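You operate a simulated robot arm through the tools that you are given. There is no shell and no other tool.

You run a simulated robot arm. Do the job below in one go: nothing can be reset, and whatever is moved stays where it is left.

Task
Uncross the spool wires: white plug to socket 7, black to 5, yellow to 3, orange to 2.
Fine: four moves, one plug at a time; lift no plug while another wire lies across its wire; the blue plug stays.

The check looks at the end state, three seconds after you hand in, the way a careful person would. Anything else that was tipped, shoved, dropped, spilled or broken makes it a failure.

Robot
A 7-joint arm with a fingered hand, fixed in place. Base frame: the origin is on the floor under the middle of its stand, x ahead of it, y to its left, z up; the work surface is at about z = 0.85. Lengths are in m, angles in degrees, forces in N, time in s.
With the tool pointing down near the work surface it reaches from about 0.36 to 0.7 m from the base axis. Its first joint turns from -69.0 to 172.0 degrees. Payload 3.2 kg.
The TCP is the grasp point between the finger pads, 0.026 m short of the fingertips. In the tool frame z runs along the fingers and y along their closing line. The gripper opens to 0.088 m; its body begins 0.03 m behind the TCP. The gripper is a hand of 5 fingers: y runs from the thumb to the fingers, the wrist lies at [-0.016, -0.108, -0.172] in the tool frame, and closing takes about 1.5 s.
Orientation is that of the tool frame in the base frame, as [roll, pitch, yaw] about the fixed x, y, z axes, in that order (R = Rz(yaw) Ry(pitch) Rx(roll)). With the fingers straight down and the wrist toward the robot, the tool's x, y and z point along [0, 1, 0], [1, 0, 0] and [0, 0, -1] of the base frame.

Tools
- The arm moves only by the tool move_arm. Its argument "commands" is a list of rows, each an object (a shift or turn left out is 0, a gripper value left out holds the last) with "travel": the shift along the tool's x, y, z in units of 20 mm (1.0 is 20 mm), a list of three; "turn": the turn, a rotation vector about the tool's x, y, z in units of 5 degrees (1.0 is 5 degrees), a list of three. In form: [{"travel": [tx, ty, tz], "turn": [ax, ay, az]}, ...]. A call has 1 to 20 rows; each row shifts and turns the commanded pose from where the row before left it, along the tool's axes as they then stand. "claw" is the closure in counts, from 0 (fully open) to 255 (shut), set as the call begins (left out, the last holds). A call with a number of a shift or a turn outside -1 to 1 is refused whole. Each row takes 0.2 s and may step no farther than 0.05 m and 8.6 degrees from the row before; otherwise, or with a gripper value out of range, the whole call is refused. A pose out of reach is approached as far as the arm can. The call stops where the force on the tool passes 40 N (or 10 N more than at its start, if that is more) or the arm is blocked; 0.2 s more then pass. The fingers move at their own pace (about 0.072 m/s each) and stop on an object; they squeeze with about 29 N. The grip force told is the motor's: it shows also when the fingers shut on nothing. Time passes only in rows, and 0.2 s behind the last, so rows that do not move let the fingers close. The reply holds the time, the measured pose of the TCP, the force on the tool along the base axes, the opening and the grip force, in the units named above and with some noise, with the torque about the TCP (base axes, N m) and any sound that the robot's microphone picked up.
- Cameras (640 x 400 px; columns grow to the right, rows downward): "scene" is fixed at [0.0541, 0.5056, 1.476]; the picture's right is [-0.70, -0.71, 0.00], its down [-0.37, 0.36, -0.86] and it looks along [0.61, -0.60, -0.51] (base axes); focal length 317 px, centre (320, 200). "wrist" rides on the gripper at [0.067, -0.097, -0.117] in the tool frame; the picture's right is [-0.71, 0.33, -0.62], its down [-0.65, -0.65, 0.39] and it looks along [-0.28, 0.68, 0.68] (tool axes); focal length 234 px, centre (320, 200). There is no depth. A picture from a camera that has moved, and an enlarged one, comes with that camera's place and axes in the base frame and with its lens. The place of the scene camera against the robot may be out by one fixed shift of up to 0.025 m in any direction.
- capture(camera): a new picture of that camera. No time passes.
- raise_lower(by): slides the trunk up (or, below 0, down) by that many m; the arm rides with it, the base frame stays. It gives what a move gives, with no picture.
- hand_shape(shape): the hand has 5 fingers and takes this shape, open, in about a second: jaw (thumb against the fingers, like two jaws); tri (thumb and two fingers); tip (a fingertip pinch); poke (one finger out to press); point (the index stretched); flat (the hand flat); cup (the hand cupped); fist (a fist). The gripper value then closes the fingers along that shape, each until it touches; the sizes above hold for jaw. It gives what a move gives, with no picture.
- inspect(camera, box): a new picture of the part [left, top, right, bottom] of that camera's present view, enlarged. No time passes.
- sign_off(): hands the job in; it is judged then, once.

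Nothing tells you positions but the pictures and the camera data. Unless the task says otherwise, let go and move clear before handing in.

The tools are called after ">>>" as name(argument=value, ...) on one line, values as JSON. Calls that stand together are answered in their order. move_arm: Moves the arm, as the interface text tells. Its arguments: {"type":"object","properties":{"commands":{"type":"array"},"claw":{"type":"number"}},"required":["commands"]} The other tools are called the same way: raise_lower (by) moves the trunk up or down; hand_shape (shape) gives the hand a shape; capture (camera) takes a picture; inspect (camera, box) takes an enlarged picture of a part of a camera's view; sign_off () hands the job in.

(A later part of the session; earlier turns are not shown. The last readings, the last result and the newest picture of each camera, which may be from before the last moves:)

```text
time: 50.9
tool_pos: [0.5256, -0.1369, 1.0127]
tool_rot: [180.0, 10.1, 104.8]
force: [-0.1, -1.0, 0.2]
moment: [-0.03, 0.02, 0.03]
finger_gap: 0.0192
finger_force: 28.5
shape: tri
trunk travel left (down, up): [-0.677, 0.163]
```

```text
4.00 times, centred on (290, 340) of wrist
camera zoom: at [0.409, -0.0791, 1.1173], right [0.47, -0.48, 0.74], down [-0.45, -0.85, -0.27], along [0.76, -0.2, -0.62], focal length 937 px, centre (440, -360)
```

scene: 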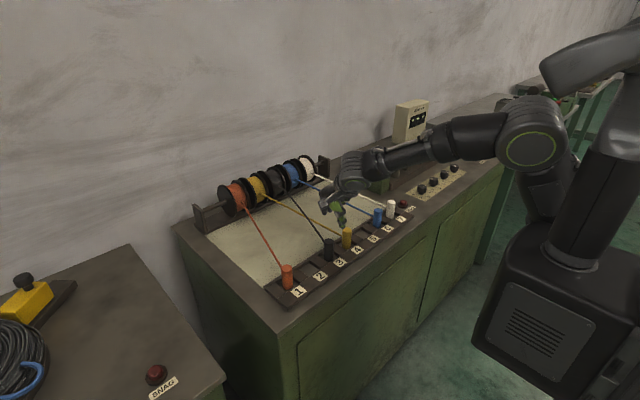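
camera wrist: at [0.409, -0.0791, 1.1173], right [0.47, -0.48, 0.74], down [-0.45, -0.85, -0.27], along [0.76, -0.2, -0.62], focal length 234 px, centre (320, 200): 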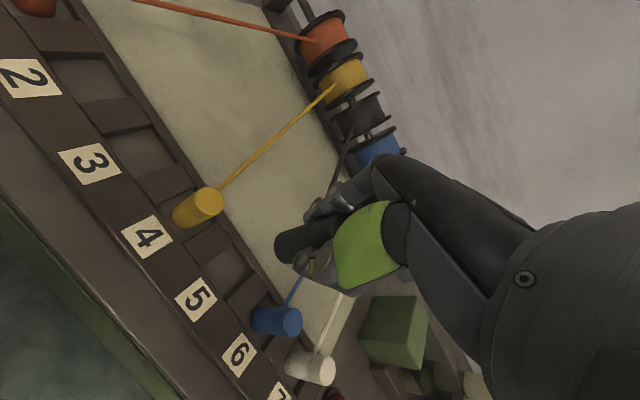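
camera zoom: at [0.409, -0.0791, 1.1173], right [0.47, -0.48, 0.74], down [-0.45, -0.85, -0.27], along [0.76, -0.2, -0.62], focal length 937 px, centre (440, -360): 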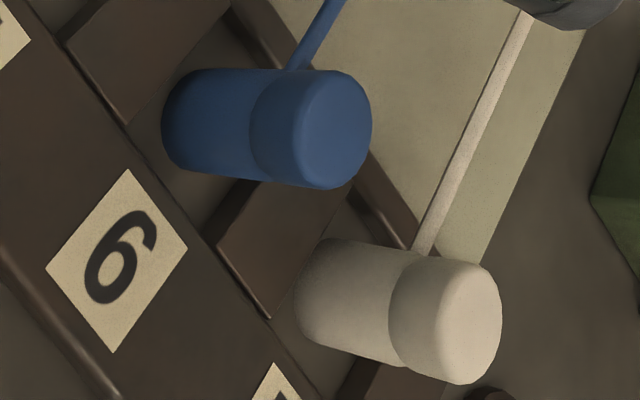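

>>> move_arm(commands=[{"travel": [-0.486, -0.285, 0.086]}, {"travel": [0, 0, 0]}, {"travel": [0, 0, 0]}])

>>> raise_lower(by=-0.075)

>>> inspect(camera="scene", box=[330, 180, 402, 250])

>>> inspect(camera="wrist", box=[180, 170, 380, 330])

```text
time: 51.7
tool_pos: [0.5222, -0.1476, 1.0144]
tool_rot: [-180.0, 9.9, 104.8]
force: [-0.5, -0.6, -1.1]
moment: [0.03, 0.0, -0.01]
finger_gap: 0.0193
finger_force: 29.5
shape: tri
trunk travel left (down, up): [-0.677, 0.163]
```

```text
time: 52.8
tool_pos: [0.5223, -0.1483, 0.9403]
tool_rot: [180.0, 10.0, 104.8]
force: [0.1, 0.1, -0.5]
moment: [-0.02, 0.02, 0.0]
finger_gap: 0.0192
finger_force: 28.7
shape: tri
trunk travel left (down, up): [-0.602, 0.238]
```

```text
5.71 times, centred on (366, 215) of scene
camera zoom: at [0.0541, 0.5056, 1.476], right [-0.7, -0.71, 0.0], down [-0.37, 0.36, -0.86], along [0.61, -0.6, -0.51], focal length 1811 px, centre (57, 114)
```

zoom: 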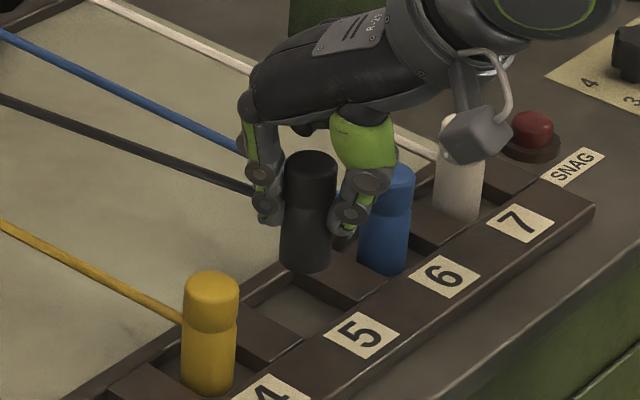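

```text
2.50 times, centred on (280, 250) of wrist
camera zoom: at [0.4056, -0.09, 1.0429], right [0.47, -0.48, 0.74], down [-0.45, -0.85, -0.27], along [0.76, -0.21, -0.62], focal length 585 px, centre (420, 75)
```

zoom: 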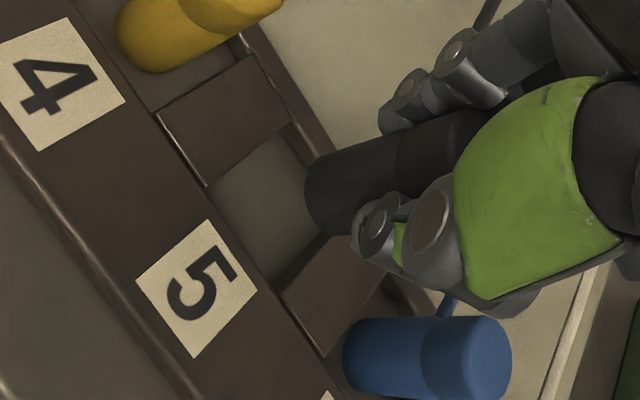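

>>> move_arm(commands=[{"travel": [-0.215, 0.045, 0.038]}, {"travel": [0, 0, 0]}, {"travel": [0, 0, 0]}])

>>> raise_lower(by=-0.032)

>>> inspect(camera="scene", box=[330, 180, 402, 250])

>>> inspect(camera="wrist", box=[180, 170, 380, 330])

```text
time: 53.6
tool_pos: [0.5257, -0.1517, 0.9388]
tool_rot: [-179.9, 10.0, 104.8]
force: [-0.2, 0.8, -0.1]
moment: [0.03, -0.02, -0.02]
finger_gap: 0.0193
finger_force: 29.5
shape: tri
trunk travel left (down, up): [-0.602, 0.238]
```

```text
time: 54.4
tool_pos: [0.5246, -0.1522, 0.9069]
tool_rot: [-180.0, 9.9, 104.8]
force: [-0.3, -0.4, -1.1]
moment: [-0.02, -0.02, 0.0]
finger_gap: 0.0191
finger_force: 28.7
shape: tri
trunk travel left (down, up): [-0.57, 0.27]
```

```text
5.71 times, centred on (366, 215) of scene
camera zoom: at [0.0541, 0.5056, 1.476], right [-0.7, -0.71, 0.0], down [-0.37, 0.36, -0.86], along [0.61, -0.6, -0.51], focal length 1811 px, centre (57, 114)
```

zoom: 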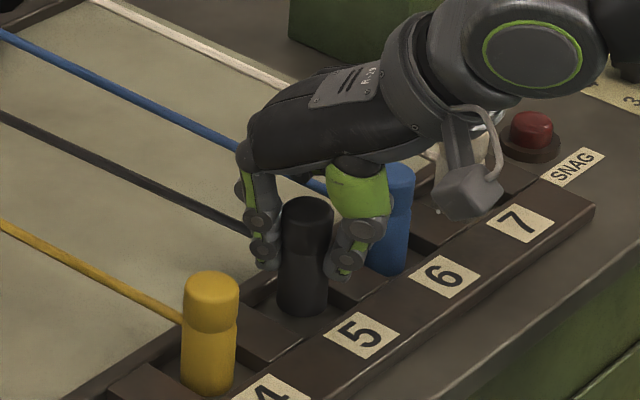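

```text
2.50 times, centred on (280, 250) of wrist
camera zoom: at [0.4079, -0.0937, 1.0109], right [0.47, -0.48, 0.74], down [-0.45, -0.85, -0.27], along [0.76, -0.21, -0.62], focal length 585 px, centre (420, 75)
```

zoom: 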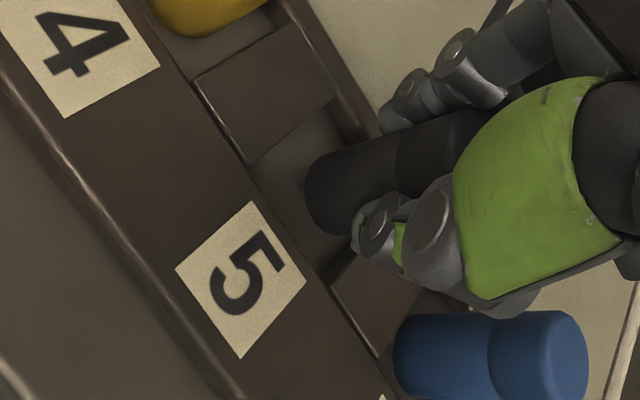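

>>> raise_lower(by=-0.007)

>>> move_arm(commands=[{"travel": [0.0087, 0, 0.049]}, {"travel": [0, 0, 0]}])

```text
time: 55.0
tool_pos: [0.5253, -0.151, 0.9011]
tool_rot: [-180.0, 10.0, 104.7]
force: [1.0, -0.1, -1.1]
moment: [0.0, 0.02, -0.03]
finger_gap: 0.0192
finger_force: 28.8
shape: tri
trunk travel left (down, up): [-0.563, 0.277]
```

```text
time: 55.6
tool_pos: [0.5255, -0.152, 0.8996]
tool_rot: [180.0, 10.1, 104.8]
force: [0.3, -0.8, -0.9]
moment: [-0.01, -0.02, 0.03]
finger_gap: 0.0194
finger_force: 28.9
shape: tri
trunk travel left (down, up): [-0.563, 0.277]
```

>>> move_arm(commands=[{"travel": [0.0087, 0, 0.049]}, {"travel": [0, 0, 0]}])

>>> move_arm(commands=[{"travel": [0.0087, 0, 0.049]}, {"travel": [0, 0, 0]}])

```text
time: 56.2
tool_pos: [0.5248, -0.1516, 0.8991]
tool_rot: [179.9, 10.0, 104.8]
force: [0.2, -0.6, 1.0]
moment: [-0.03, -0.03, -0.01]
finger_gap: 0.0186
finger_force: 29.0
shape: tri
trunk travel left (down, up): [-0.563, 0.277]
```

```text
time: 56.8
tool_pos: [0.5244, -0.1535, 0.8978]
tool_rot: [179.7, 10.0, 104.7]
force: [1.8, -0.5, 6.3]
moment: [-0.03, -0.06, -0.02]
finger_gap: 0.0193
finger_force: 29.1
shape: tri
trunk travel left (down, up): [-0.563, 0.277]
```

>>> move_arm(commands=[{"travel": [0, 0, 0]}, {"travel": [0, 0, 0]}, {"travel": [0, 0, 0]}, {"travel": [0, 0, 0]}, {"travel": [0, 0, 0]}], claw=80)

>>> inspect(camera="scene", box=[330, 180, 402, 250])

>>> inspect(camera="wrist", box=[180, 170, 380, 330])

```text
time: 58.0
tool_pos: [0.525, -0.1517, 0.8969]
tool_rot: [180.0, 10.0, 104.8]
force: [-0.2, -0.7, 0.5]
moment: [0.02, -0.03, -0.02]
finger_gap: 0.0598
finger_force: 0.0
shape: tri
trunk travel left (down, up): [-0.563, 0.277]
```

```text
5.71 times, centred on (366, 215) of scene
camera zoom: at [0.0541, 0.5056, 1.476], right [-0.7, -0.71, 0.0], down [-0.37, 0.36, -0.86], along [0.61, -0.6, -0.51], focal length 1811 px, centre (57, 114)
```

zoom: 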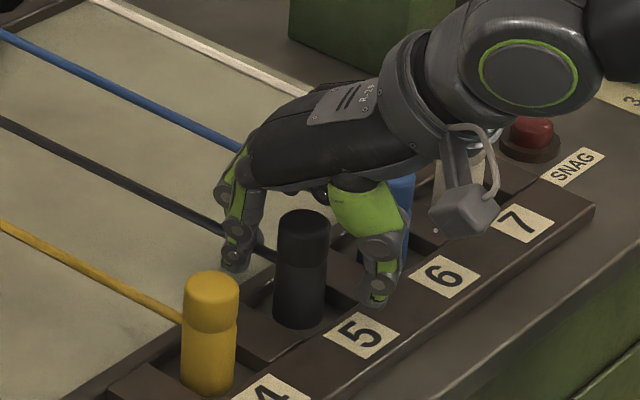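

```text
2.50 times, centred on (280, 250) of wrist
camera zoom: at [0.408, -0.0937, 1.0007], right [0.47, -0.48, 0.74], down [-0.45, -0.85, -0.27], along [0.76, -0.21, -0.62], focal length 585 px, centre (420, 75)
```

zoom: 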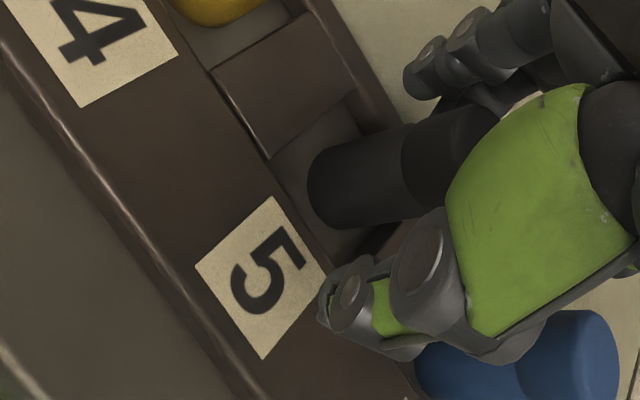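

Black is standing in pocket 5. I'll retreat upward with the trunk and check everything.

>>> raise_lower(by=0.1)

>>> inspect(camera="scene", box=[290, 160, 430, 270])

>>> capture(camera="wrist")

```text
time: 59.3
tool_pos: [0.5242, -0.1518, 0.9973]
tool_rot: [180.0, 10.0, 104.8]
force: [0.5, 1.2, -0.8]
moment: [0.0, 0.02, -0.04]
finger_gap: 0.0601
finger_force: 0.0
shape: tri
trunk travel left (down, up): [-0.663, 0.177]
```

```text
3.64 times, centred on (360, 215) of scene
camera zoom: at [0.0541, 0.5056, 1.476], right [-0.7, -0.71, 0.0], down [-0.37, 0.36, -0.86], along [0.61, -0.6, -0.51], focal length 1152 px, centre (174, 146)
```

zoom: 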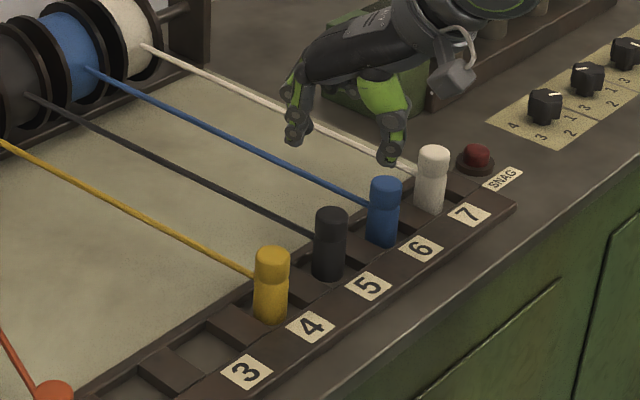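

```text
taken
camera wrist: at [0.4081, -0.0939, 1.1006], right [0.47, -0.48, 0.74], down [-0.45, -0.85, -0.27], along [0.76, -0.21, -0.62], focal length 234 px, centre (320, 200)
```

wrist: 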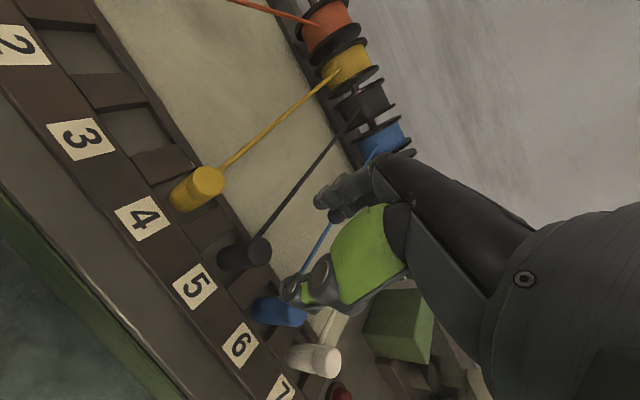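

>>> inspect(camera="wrist", box=[80, 90, 280, 250])

```text
2.50 times, centred on (180, 170) of wrist
camera zoom: at [0.4081, -0.0939, 1.1006], right [0.47, -0.48, 0.74], down [-0.45, -0.85, -0.27], along [0.76, -0.21, -0.62], focal length 585 px, centre (670, 275)
```

zoom: 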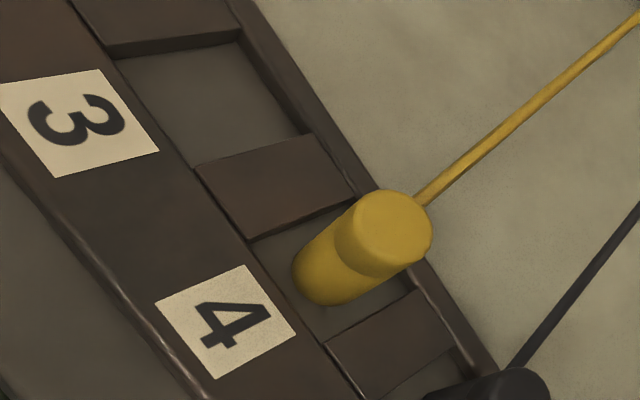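

>>> move_arm(commands=[{"travel": [0.952, 0.255, -0.168]}, {"travel": [0.952, 0.255, -0.168]}, {"travel": [0.952, 0.255, -0.168]}, {"travel": [0.928, 0.249, -0.164]}, {"travel": [0, 0, 0]}, {"travel": [0, 0, 0]}])

>>> raise_lower(by=-0.06)

>>> inspect(camera="wrist", box=[200, 150, 400, 310])

>>> inspect(camera="scene", box=[310, 180, 390, 260])

```text
time: 60.7
tool_pos: [0.5244, -0.0722, 0.9987]
tool_rot: [-179.9, 10.1, 104.8]
force: [-0.2, 0.4, 0.7]
moment: [-0.03, -0.01, -0.04]
finger_gap: 0.0598
finger_force: 0.1
shape: tri
trunk travel left (down, up): [-0.663, 0.177]
```

```text
time: 61.7
tool_pos: [0.5242, -0.0724, 0.9391]
tool_rot: [180.0, 9.9, 104.8]
force: [-0.4, 0.6, 0.4]
moment: [0.02, 0.0, 0.0]
finger_gap: 0.0599
finger_force: 0.1
shape: tri
trunk travel left (down, up): [-0.603, 0.237]
```

```text
2.50 times, centred on (300, 230) of wrist
camera zoom: at [0.4078, -0.0142, 1.0417], right [0.47, -0.48, 0.74], down [-0.45, -0.85, -0.27], along [0.76, -0.21, -0.62], focal length 585 px, centre (370, 125)
```

zoom: 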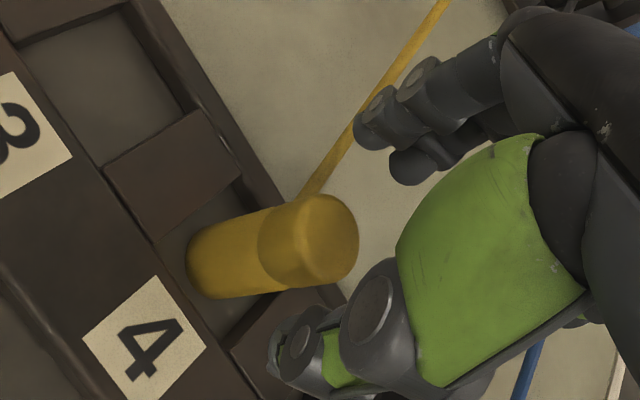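

```text
5.00 times, centred on (350, 220) of scene
camera zoom: at [0.0541, 0.5056, 1.476], right [-0.7, -0.71, 0.0], down [-0.37, 0.36, -0.86], along [0.61, -0.6, -0.51], focal length 1585 px, centre (170, 100)
```

zoom: 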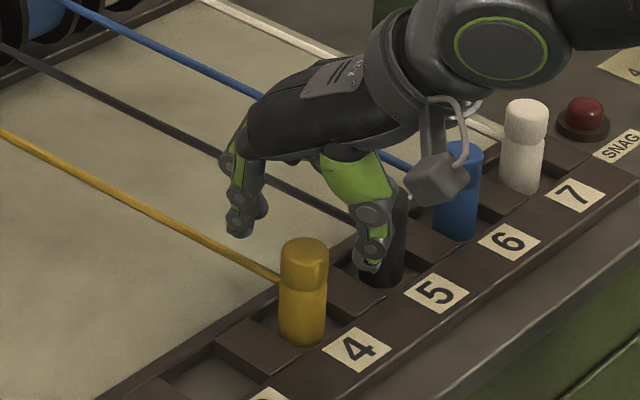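

>>> raise_lower(by=-0.026)

>>> inspect(camera="scene", box=[310, 190, 390, 260])

>>> raise_lower(by=-0.014)

>>> inspect(camera="wrist", box=[200, 150, 400, 310])

>>> inspect(camera="scene", box=[310, 190, 390, 260])

```text
time: 62.4
tool_pos: [0.5243, -0.0716, 0.9135]
tool_rot: [179.9, 10.0, 104.8]
force: [-0.1, 0.9, -0.9]
moment: [-0.01, -0.03, -0.02]
finger_gap: 0.0597
finger_force: 0.2
shape: tri
trunk travel left (down, up): [-0.577, 0.263]
```

```text
5.71 times, centred on (350, 225) of scene
camera zoom: at [0.0541, 0.5056, 1.476], right [-0.7, -0.71, 0.0], down [-0.37, 0.36, -0.86], along [0.61, -0.6, -0.51], focal length 1811 px, centre (149, 57)
```

zoom: 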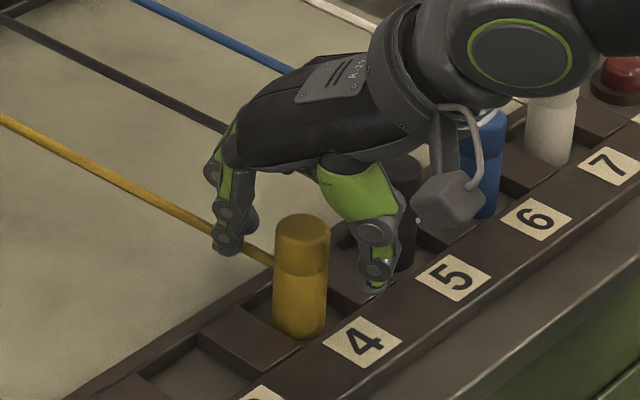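

```text
time: 63.0
tool_pos: [0.525, -0.0713, 0.8982]
tool_rot: [-180.0, 10.0, 104.9]
force: [-0.7, 0.3, 0.0]
moment: [0.03, 0.0, -0.03]
finger_gap: 0.0597
finger_force: 0.0
shape: tri
trunk travel left (down, up): [-0.563, 0.277]
```

```text
2.50 times, centred on (300, 230) of wrist
camera zoom: at [0.4078, -0.0141, 1.0016], right [0.47, -0.48, 0.74], down [-0.45, -0.85, -0.27], along [0.76, -0.21, -0.62], focal length 585 px, centre (370, 125)
```

zoom: 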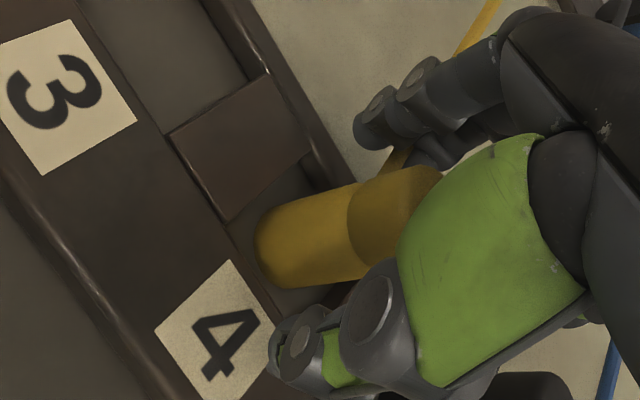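

```text
5.71 times, centred on (350, 225) of scene
camera zoom: at [0.0541, 0.5056, 1.476], right [-0.7, -0.71, 0.0], down [-0.37, 0.36, -0.86], along [0.61, -0.6, -0.51], focal length 1811 px, centre (149, 57)
```

zoom: 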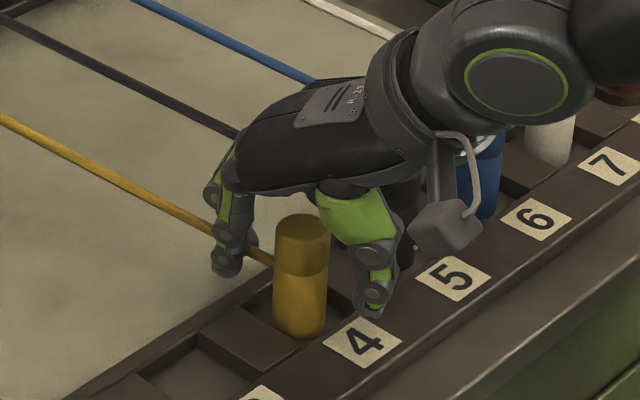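

>>> move_arm(commands=[{"travel": [0, 0, 0]}, {"travel": [0, 0, 0]}, {"travel": [0, 0, 0]}, {"travel": [0, 0, 0]}, {"travel": [0, 0, 0]}, {"travel": [0, 0, 0]}, {"travel": [0, 0, 0]}, {"travel": [0, 0, 0]}], claw=255)

>>> raise_lower(by=0.03)

>>> inspect(camera="scene", box=[310, 180, 390, 260])

>>> inspect(camera="wrist", box=[200, 150, 400, 310])

```text
time: 64.8
tool_pos: [0.5246, -0.0718, 0.8984]
tool_rot: [180.0, 10.0, 104.7]
force: [-0.6, 0.5, 0.2]
moment: [0.01, 0.0, -0.03]
finger_gap: 0.0198
finger_force: 29.3
shape: tri
trunk travel left (down, up): [-0.563, 0.277]
```

```text
time: 65.6
tool_pos: [0.525, -0.072, 0.9276]
tool_rot: [-180.0, 10.0, 104.7]
force: [0.1, -0.1, -1.2]
moment: [-0.02, 0.01, 0.0]
finger_gap: 0.0196
finger_force: 28.4
shape: tri
trunk travel left (down, up): [-0.593, 0.247]
```

```text
5.00 times, centred on (350, 220) of scene
camera zoom: at [0.0541, 0.5056, 1.476], right [-0.7, -0.71, 0.0], down [-0.37, 0.36, -0.86], along [0.61, -0.6, -0.51], focal length 1585 px, centre (170, 100)
```

zoom: 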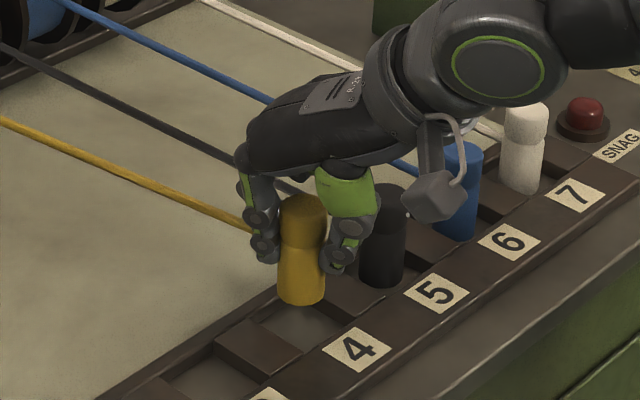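

```text
2.50 times, centred on (300, 230) of wrist
camera zoom: at [0.4081, -0.0143, 1.0315], right [0.47, -0.48, 0.74], down [-0.45, -0.85, -0.27], along [0.76, -0.21, -0.62], focal length 585 px, centre (370, 125)
```

zoom: 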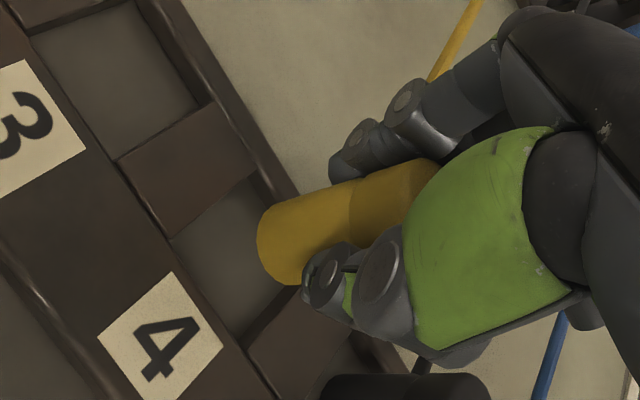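

>>> raise_lower(by=0.06)

>>> move_arm(commands=[{"turn": [0.174, 0, 0.985]}, {"turn": [0.174, 0, 0.985]}, {"turn": [0.174, 0, 0.985]}, {"travel": [0.985, -0.03, -0.174]}, {"travel": [0.985, -0.03, -0.174]}, {"travel": [0.985, -0.04, -0.174]}, {"travel": [0.493, 0, -0.087]}, {"travel": [0, 0, 0]}, {"travel": [0, 0, 0]}])

>>> capture(camera="wrist")

>>> inspect(camera="scene", box=[280, 170, 400, 280])

```text
time: 66.6
tool_pos: [0.5249, -0.0717, 0.9873]
tool_rot: [180.0, 10.1, 104.9]
force: [0.3, 0.0, -0.7]
moment: [0.01, 0.0, 0.0]
finger_gap: 0.0197
finger_force: 29.6
shape: tri
trunk travel left (down, up): [-0.653, 0.187]
```

```text
time: 68.6
tool_pos: [0.5216, -0.0019, 0.9891]
tool_rot: [-180.0, 9.9, 89.7]
force: [-0.3, -0.7, -1.4]
moment: [-0.01, 0.0, 0.01]
finger_gap: 0.0196
finger_force: 28.9
shape: tri
trunk travel left (down, up): [-0.653, 0.187]
```

```text
taken
camera wrist: at [0.4243, 0.0846, 1.0916], right [0.33, -0.59, 0.74], down [-0.66, -0.7, -0.27], along [0.68, -0.39, -0.62], focal length 234 px, centre (320, 200)
```

wrist: 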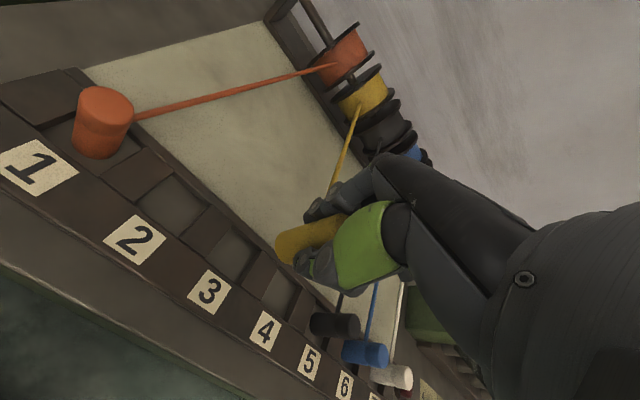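

```text
3.64 times, centred on (340, 225) of scene
camera zoom: at [0.0541, 0.5056, 1.476], right [-0.7, -0.71, 0.0], down [-0.37, 0.36, -0.86], along [0.61, -0.6, -0.51], focal length 1152 px, centre (247, 109)
```

zoom: 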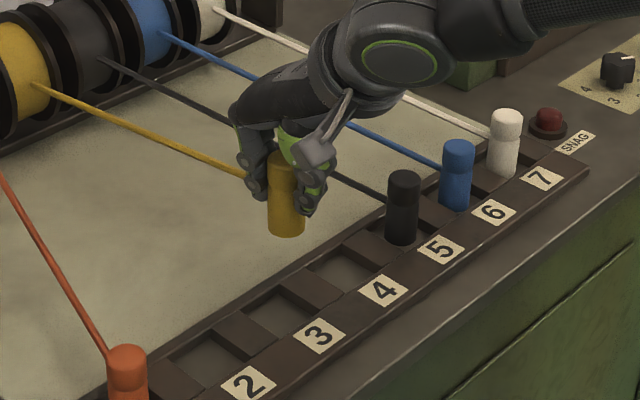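

>>> raise_lower(by=-0.05)

>>> inspect(camera="scene", box=[290, 190, 370, 270])

>>> inspect(camera="wrist", box=[180, 170, 380, 330])

```text
time: 69.5
tool_pos: [0.5215, -0.0015, 0.9386]
tool_rot: [-180.0, 10.1, 89.8]
force: [-0.2, -0.5, -0.9]
moment: [-0.01, -0.02, 0.02]
finger_gap: 0.0192
finger_force: 28.4
shape: tri
trunk travel left (down, up): [-0.603, 0.237]
```

```text
5.00 times, centred on (330, 230) of scene
camera zoom: at [0.0541, 0.5056, 1.476], right [-0.7, -0.71, 0.0], down [-0.37, 0.36, -0.86], along [0.61, -0.6, -0.51], focal length 1585 px, centre (270, 50)
```

zoom: 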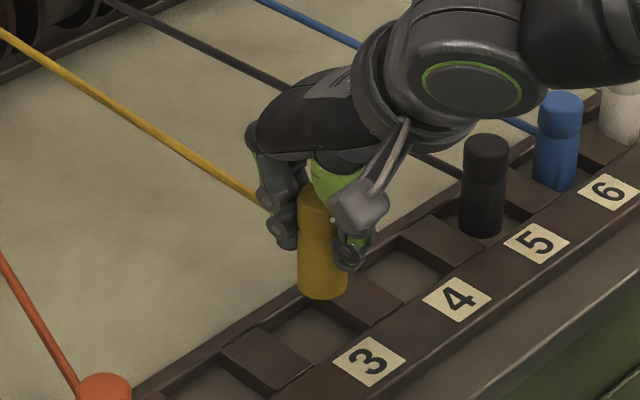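

```text
2.50 times, centred on (280, 250) of wrist
camera zoom: at [0.4242, 0.0845, 1.0418], right [0.33, -0.59, 0.74], down [-0.66, -0.7, -0.27], along [0.68, -0.39, -0.62], focal length 585 px, centre (420, 75)
```

zoom: 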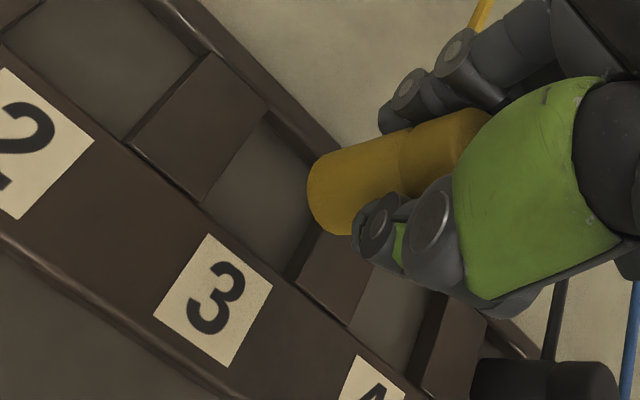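

>>> move_arm(commands=[{"travel": [0.133, 0.125, -0.023]}, {"travel": [0, 0, 0]}, {"travel": [0, 0, 0]}])

>>> raise_lower(by=-0.032)

>>> inspect(camera="scene", box=[290, 190, 370, 270])

>>> inspect(camera="wrist", box=[180, 170, 380, 330])

```text
time: 70.3
tool_pos: [0.5247, 0.0012, 0.9378]
tool_rot: [180.0, 10.0, 89.8]
force: [-0.2, -0.2, -0.2]
moment: [0.01, 0.03, 0.02]
finger_gap: 0.0196
finger_force: 29.0
shape: tri
trunk travel left (down, up): [-0.603, 0.237]
```

```text
time: 71.1
tool_pos: [0.5249, 0.0015, 0.9065]
tool_rot: [-179.9, 10.0, 89.8]
force: [-0.2, 0.6, -0.8]
moment: [-0.05, -0.04, -0.01]
finger_gap: 0.0193
finger_force: 28.7
shape: tri
trunk travel left (down, up): [-0.571, 0.269]
```

```text
5.00 times, centred on (330, 230) of scene
camera zoom: at [0.0541, 0.5056, 1.476], right [-0.7, -0.71, 0.0], down [-0.37, 0.36, -0.86], along [0.61, -0.6, -0.51], focal length 1585 px, centre (270, 50)
```

zoom: 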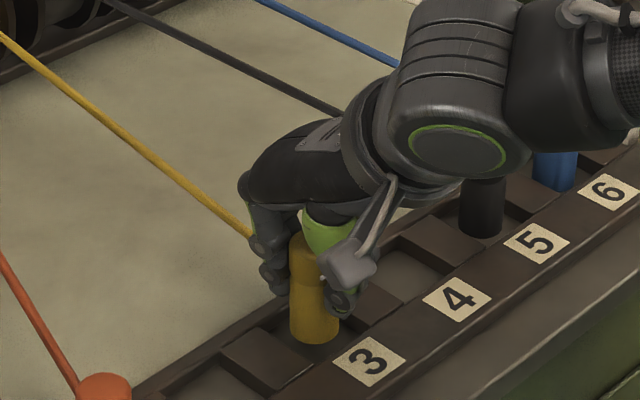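

```text
2.50 times, centred on (280, 250) of wrist
camera zoom: at [0.4271, 0.0874, 1.0097], right [0.33, -0.59, 0.74], down [-0.66, -0.7, -0.27], along [0.68, -0.39, -0.62], focal length 585 px, centre (420, 75)
```

zoom: 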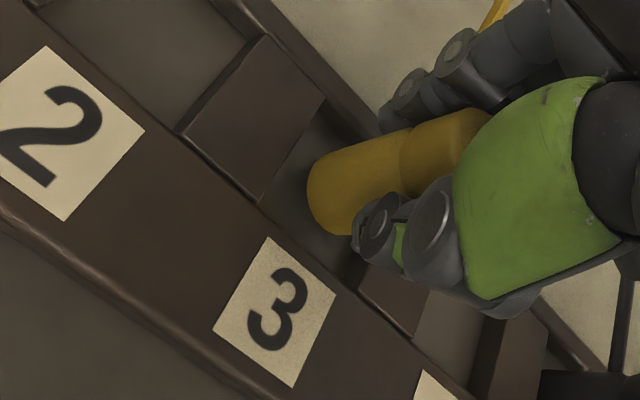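

>>> raise_lower(by=-0.007)

>>> move_arm(commands=[{"travel": [0.0087, 0, 0.049]}, {"travel": [0, 0, 0]}])

>>> move_arm(commands=[{"travel": [0.0087, 0, 0.049]}, {"travel": [0, 0, 0]}])

```text
time: 71.6
tool_pos: [0.5246, 0.0025, 0.8998]
tool_rot: [-179.9, 10.0, 89.8]
force: [0.5, -0.2, -0.2]
moment: [-0.01, 0.03, 0.0]
finger_gap: 0.0197
finger_force: 29.2
shape: tri
trunk travel left (down, up): [-0.564, 0.276]
```

```text
time: 72.2
tool_pos: [0.5249, 0.0027, 0.8987]
tool_rot: [179.9, 10.0, 89.8]
force: [-1.1, -0.1, -0.4]
moment: [-0.02, -0.01, 0.0]
finger_gap: 0.0199
finger_force: 28.7
shape: tri
trunk travel left (down, up): [-0.564, 0.276]
```

```text
time: 72.8
tool_pos: [0.5247, 0.001, 0.8986]
tool_rot: [179.8, 10.0, 89.8]
force: [0.8, 0.1, 0.6]
moment: [0.01, -0.06, 0.03]
finger_gap: 0.0193
finger_force: 29.2
shape: tri
trunk travel left (down, up): [-0.564, 0.276]
```

>>> move_arm(commands=[{"travel": [0.0087, 0, 0.049]}, {"travel": [0, 0, 0]}])

```text
time: 73.4
tool_pos: [0.5256, 0.0019, 0.8968]
tool_rot: [180.0, 9.9, 89.9]
force: [0.8, -0.2, 5.8]
moment: [0.03, -0.05, -0.01]
finger_gap: 0.0196
finger_force: 29.4
shape: tri
trunk travel left (down, up): [-0.564, 0.276]
```

Floor contact again, at about 6 N. I'll release yellow.

>>> move_arm(commands=[{"travel": [0, 0, 0]}, {"travel": [0, 0, 0]}, {"travel": [0, 0, 0]}, {"travel": [0, 0, 0]}, {"travel": [0, 0, 0]}], claw=80)

>>> inspect(camera="scene", box=[290, 190, 370, 270])

>>> raise_lower(by=0.1)

>>> inspect(camera="scene", box=[260, 170, 420, 310])

>>> capture(camera="wrist")

```text
time: 74.6
tool_pos: [0.5261, 0.0009, 0.8968]
tool_rot: [179.9, 10.1, 89.7]
force: [0.1, 0.0, -0.1]
moment: [-0.01, -0.01, -0.01]
finger_gap: 0.0599
finger_force: 0.0
shape: tri
trunk travel left (down, up): [-0.564, 0.276]
```

```text
5.00 times, centred on (330, 230) of scene
camera zoom: at [0.0541, 0.5056, 1.476], right [-0.7, -0.71, 0.0], down [-0.37, 0.36, -0.86], along [0.61, -0.6, -0.51], focal length 1585 px, centre (270, 50)
```

zoom: 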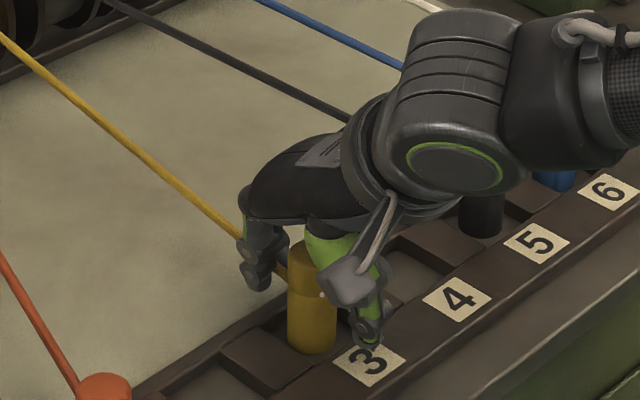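

```text
time: 76.0
tool_pos: [0.5245, 0.0013, 0.9953]
tool_rot: [180.0, 9.9, 89.8]
force: [-0.7, -0.5, 0.2]
moment: [0.02, 0.02, -0.02]
finger_gap: 0.0597
finger_force: 0.2
shape: tri
trunk travel left (down, up): [-0.664, 0.176]
```

```text
2.86 times, centred on (340, 240) of scene
camera zoom: at [0.0541, 0.5056, 1.476], right [-0.7, -0.71, 0.0], down [-0.37, 0.36, -0.86], along [0.61, -0.6, -0.51], focal length 906 px, centre (263, 86)
```

zoom: 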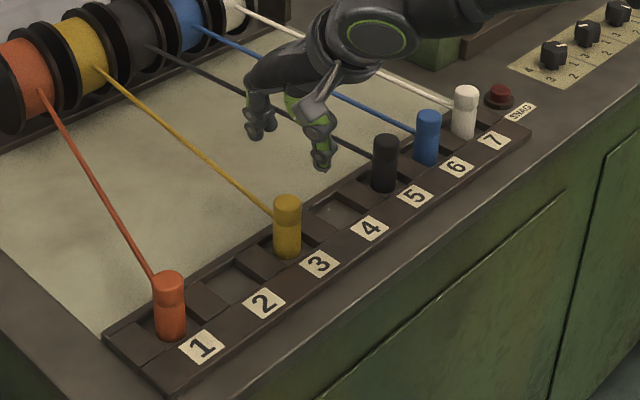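

```text
taken
camera wrist: at [0.4273, 0.0871, 1.0998], right [0.33, -0.59, 0.74], down [-0.66, -0.7, -0.27], along [0.68, -0.39, -0.62], focal length 234 px, centre (320, 200)
```

wrist: 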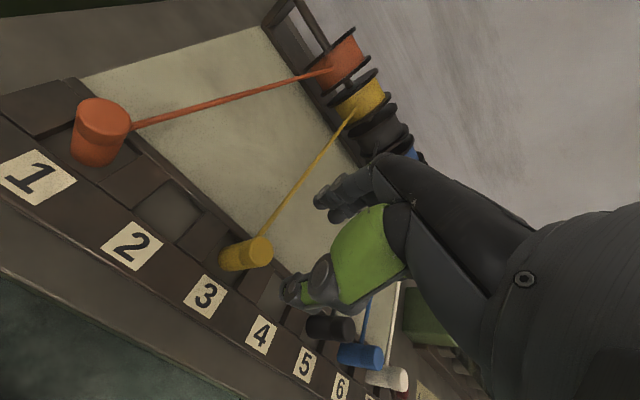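

Yellow is seated in pocket 3. Now orange, from 1 to 2. I'll move over near orange and check what yaw the arm can hold there.

>>> move_arm(commands=[{"travel": [0.985, 0, -0.174]}, {"travel": [0.985, 0, -0.174]}, {"travel": [0.985, 0, -0.174]}, {"travel": [0.985, 0, -0.174]}, {"travel": [0.985, 0, -0.174]}, {"travel": [0.985, 0, -0.174]}, {"travel": [0.788, 0, -0.139]}, {"travel": [0, 0, 0]}, {"travel": [0, 0, 0]}])

>>> capture(camera="wrist")

>>> capture(camera="scene")

```text
time: 78.2
tool_pos: [0.5352, 0.1248, 1.0264]
tool_rot: [178.9, 6.0, 87.8]
force: [0.5, 0.5, 0.0]
moment: [0.01, 0.01, 0.03]
finger_gap: 0.0601
finger_force: 0.1
shape: tri
trunk travel left (down, up): [-0.664, 0.176]
stopped in row 9: the arm was blocked; the commanded pose is now the measured one
```

```text
taken
camera wrist: at [0.4381, 0.2068, 1.133], right [0.3, -0.65, 0.7], down [-0.67, -0.66, -0.33], along [0.68, -0.37, -0.63], focal length 234 px, centre (320, 200)
```

wrist: 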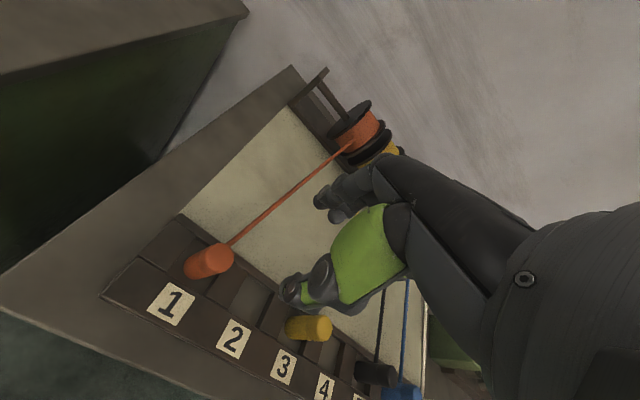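

```text
taken
```

scene: 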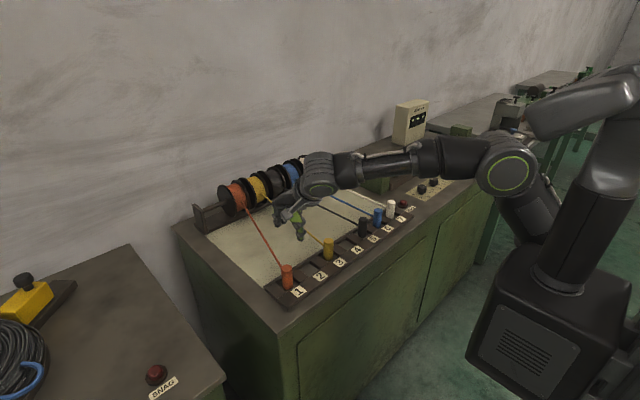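

>>> move_arm(commands=[{"turn": [0.22, 0, 0]}, {"turn": [-0.104, 0, -0.995]}, {"turn": [-0.104, 0, -0.995]}, {"turn": [-0.046, 0, -0.438]}, {"turn": [0, -0.8, 0]}, {"travel": [0, 0, 0]}, {"travel": [0, 0, 0]}])

```text
time: 79.8
tool_pos: [0.5335, 0.1259, 1.0236]
tool_rot: [-179.9, 10.2, 100.2]
force: [-0.7, -0.4, 0.1]
moment: [0.01, -0.01, 0.0]
finger_gap: 0.0598
finger_force: 0.0
shape: tri
trunk travel left (down, up): [-0.664, 0.176]
```

>>> move_arm(commands=[{"travel": [0.64, -0.117, -0.112]}, {"travel": [0.64, -0.117, -0.112]}, {"travel": [0, 0, 0]}, {"travel": [0, 0, 0]}])

>>> capture(camera="wrist")

```text
time: 80.8
tool_pos: [0.5344, 0.1401, 1.041]
tool_rot: [179.5, 7.2, 98.7]
force: [-0.3, -0.4, -0.2]
moment: [0.03, -0.01, -0.02]
finger_gap: 0.0601
finger_force: 0.0
shape: tri
trunk travel left (down, up): [-0.664, 0.176]
```

```text
taken
camera wrist: at [0.4237, 0.2049, 1.1478], right [0.42, -0.57, 0.71], down [-0.54, -0.78, -0.31], along [0.73, -0.25, -0.63], focal length 234 px, centre (320, 200)
```

wrist: 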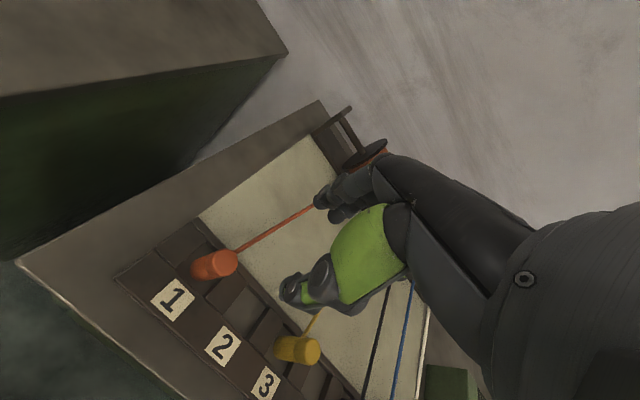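

>>> move_arm(commands=[{"travel": [-0.174, 0, -0.985]}, {"travel": [-0.174, 0, -0.985]}, {"travel": [0, 0, 0]}, {"travel": [0, 0, 0]}])

```text
time: 81.8
tool_pos: [0.5323, 0.1379, 1.0798]
tool_rot: [179.5, 7.6, 98.8]
force: [-0.3, -0.9, 0.1]
moment: [0.02, 0.03, 0.0]
finger_gap: 0.0604
finger_force: 0.0
shape: tri
trunk travel left (down, up): [-0.664, 0.176]
```

>>> move_arm(commands=[{"turn": [-0.174, 0, -0.985]}, {"turn": [-0.174, 0, -0.985]}, {"turn": [-0.174, 0, -0.985]}, {"travel": [0.174, 0, 0.985]}, {"travel": [0.174, 0, 0.985]}, {"travel": [0, 0, 0]}, {"travel": [0, 0, 0]}])

```text
time: 83.4
tool_pos: [0.5257, 0.152, 1.0235]
tool_rot: [-179.9, 10.3, 115.4]
force: [0.1, -0.1, -0.9]
moment: [0.01, -0.01, 0.01]
finger_gap: 0.06
finger_force: 0.1
shape: tri
trunk travel left (down, up): [-0.664, 0.176]
```

Yaw +25° is reachable here. Turning further to about +44° would keep the fingers off orange's own wire entirely, because the wire would leave beside the middle finger. I'll turn there and look.

>>> move_arm(commands=[{"turn": [-0.168, 0, -0.95]}, {"turn": [-0.168, 0, -0.95]}, {"turn": [-0.168, 0, -0.95]}, {"turn": [-0.168, 0, -0.95]}, {"travel": [0, 0, 0]}, {"travel": [0, 0, 0]}])

>>> capture(camera="wrist")

>>> inspect(camera="scene", box=[240, 180, 380, 310])

```text
time: 84.8
tool_pos: [0.5259, 0.1521, 1.0216]
tool_rot: [-179.8, 10.2, 134.7]
force: [-0.9, -1.0, -0.2]
moment: [-0.04, 0.0, 0.02]
finger_gap: 0.0601
finger_force: 0.1
shape: tri
trunk travel left (down, up): [-0.664, 0.176]
```

```text
taken
camera wrist: at [0.3947, 0.1453, 1.1262], right [0.65, -0.18, 0.74], down [0.03, -0.96, -0.26], along [0.76, 0.19, -0.62], focal length 234 px, centre (320, 200)
```

wrist: 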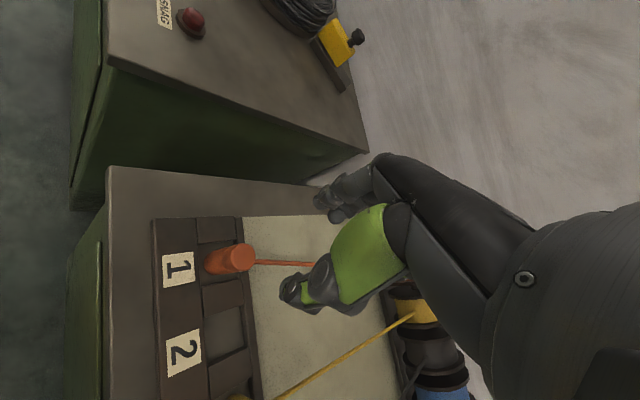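

```text
3.08 times, centred on (310, 245) of scene
camera zoom: at [0.0541, 0.5056, 1.476], right [-0.7, -0.71, 0.0], down [-0.37, 0.36, -0.86], along [0.61, -0.6, -0.51], focal length 975 px, centre (351, 62)
```

zoom: 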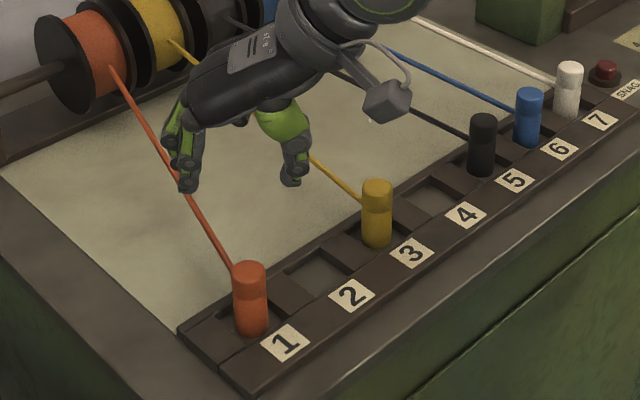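

>>> inspect(camera="wrist", box=[150, 200, 350, 360])

```text
2.50 times, centred on (250, 280) of wrist
camera zoom: at [0.3947, 0.1453, 1.1262], right [0.65, -0.18, 0.74], down [0.03, -0.96, -0.26], along [0.76, 0.19, -0.62], focal length 585 px, centre (495, 0)
```

zoom: 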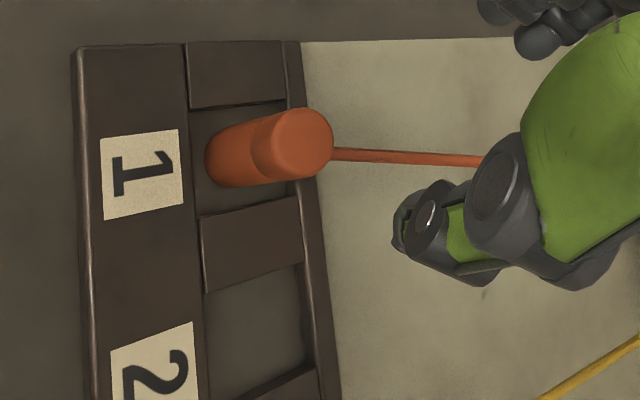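

>>> move_arm(commands=[{"travel": [0.05, -0.16, -0.01]}, {"travel": [0, 0, 0]}])

>>> raise_lower(by=-0.083)

>>> inspect(camera="wrist", box=[200, 150, 400, 310])

>>> inspect(camera="scene", box=[250, 210, 340, 300])

```text
time: 85.4
tool_pos: [0.522, 0.1506, 1.0235]
tool_rot: [-179.7, 10.2, 134.8]
force: [0.8, -0.2, 0.3]
moment: [0.01, 0.02, -0.01]
finger_gap: 0.06
finger_force: 0.0
shape: tri
trunk travel left (down, up): [-0.664, 0.176]
```

```text
time: 86.6
tool_pos: [0.5221, 0.1493, 0.9406]
tool_rot: [-179.7, 10.2, 134.6]
force: [-0.2, 0.2, 0.3]
moment: [0.0, 0.01, -0.03]
finger_gap: 0.0603
finger_force: 0.0
shape: tri
trunk travel left (down, up): [-0.581, 0.259]
```

```text
2.50 times, centred on (300, 230) of wrist
camera zoom: at [0.3916, 0.1435, 1.0436], right [0.65, -0.18, 0.74], down [0.03, -0.96, -0.26], along [0.76, 0.19, -0.62], focal length 585 px, centre (370, 125)
```

zoom: 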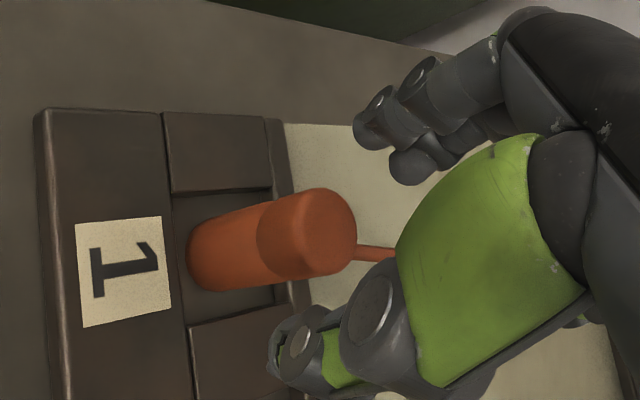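

```text
4.44 times, centred on (295, 255) of scene
camera zoom: at [0.0541, 0.5056, 1.476], right [-0.7, -0.71, 0.0], down [-0.37, 0.36, -0.86], along [0.61, -0.6, -0.51], focal length 1408 px, centre (431, -44)
```

zoom: 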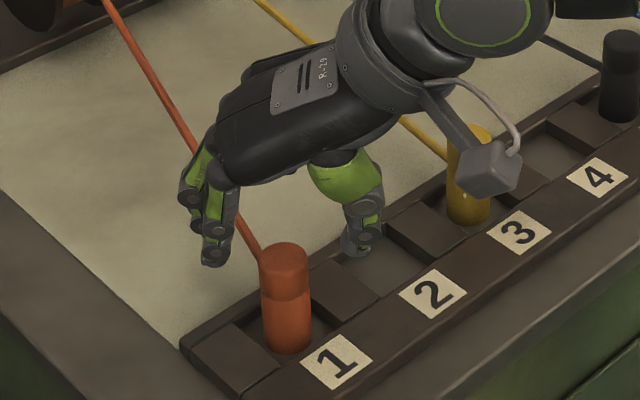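

>>> move_arm(commands=[{"travel": [0.02, 0.16, 0]}, {"travel": [0, 0, 0]}])

>>> raise_lower(by=-0.026)

>>> inspect(camera="wrist", box=[200, 150, 400, 310])

>>> inspect(camera="scene", box=[250, 210, 340, 300])

```text
time: 87.2
tool_pos: [0.5247, 0.1529, 0.94]
tool_rot: [-179.7, 10.2, 134.6]
force: [0.4, -0.1, 0.3]
moment: [-0.01, 0.0, -0.02]
finger_gap: 0.0602
finger_force: 0.1
shape: tri
trunk travel left (down, up): [-0.581, 0.259]
```

```text
time: 87.9
tool_pos: [0.5233, 0.1525, 0.9144]
tool_rot: [-179.7, 10.2, 134.6]
force: [-0.6, -0.3, 0.4]
moment: [-0.03, -0.02, 0.01]
finger_gap: 0.06
finger_force: 0.1
shape: tri
trunk travel left (down, up): [-0.555, 0.285]
```

```text
2.50 times, centred on (300, 230) of wrist
camera zoom: at [0.3932, 0.1463, 1.0176], right [0.65, -0.18, 0.74], down [0.03, -0.96, -0.26], along [0.76, 0.19, -0.62], focal length 585 px, centre (370, 125)
```

zoom: 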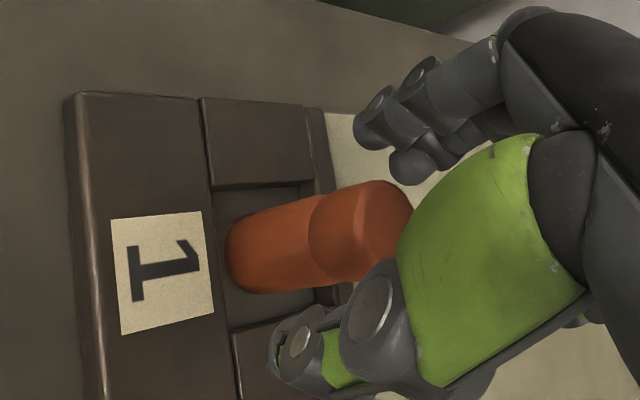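

```text
4.44 times, centred on (295, 255) of scene
camera zoom: at [0.0541, 0.5056, 1.476], right [-0.7, -0.71, 0.0], down [-0.37, 0.36, -0.86], along [0.61, -0.6, -0.51], focal length 1408 px, centre (431, -44)
```

zoom: 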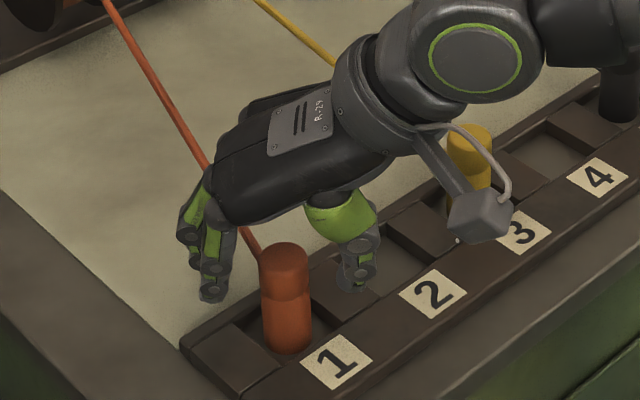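

>>> raise_lower(by=-0.0155)

>>> inspect(camera="wrist", box=[200, 150, 400, 310])

>>> inspect(camera="scene", box=[250, 210, 340, 300])

```text
time: 88.5
tool_pos: [0.5238, 0.1533, 0.8981]
tool_rot: [-179.7, 10.2, 134.7]
force: [0.0, 0.4, 0.1]
moment: [0.01, 0.01, 0.01]
finger_gap: 0.06
finger_force: 0.1
shape: tri
trunk travel left (down, up): [-0.54, 0.3]
```

```text
2.50 times, centred on (300, 230) of wrist
camera zoom: at [0.3932, 0.1463, 1.0021], right [0.65, -0.18, 0.74], down [0.03, -0.96, -0.26], along [0.76, 0.19, -0.62], focal length 585 px, centre (370, 125)
```

zoom: 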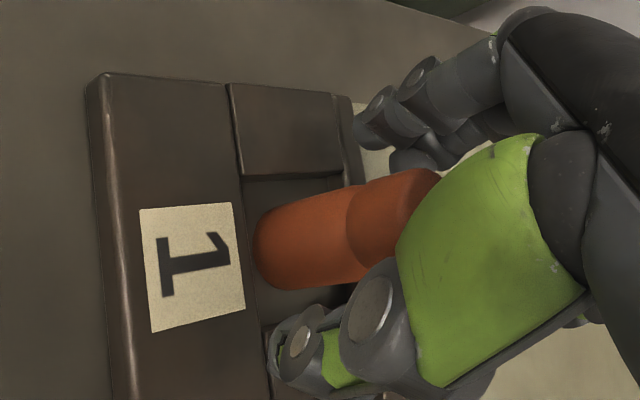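

```text
4.44 times, centred on (295, 255) of scene
camera zoom: at [0.0541, 0.5056, 1.476], right [-0.7, -0.71, 0.0], down [-0.37, 0.36, -0.86], along [0.61, -0.6, -0.51], focal length 1408 px, centre (431, -44)
```

zoom: 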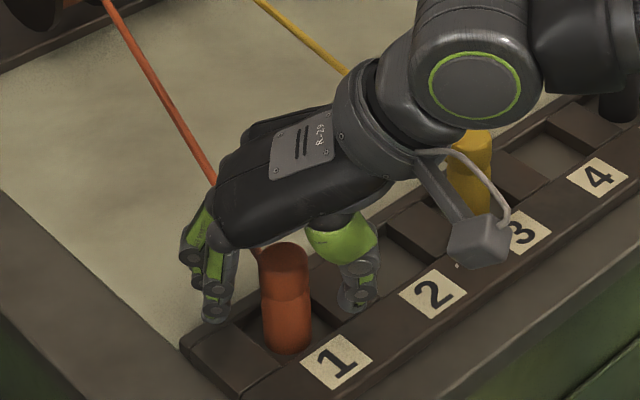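

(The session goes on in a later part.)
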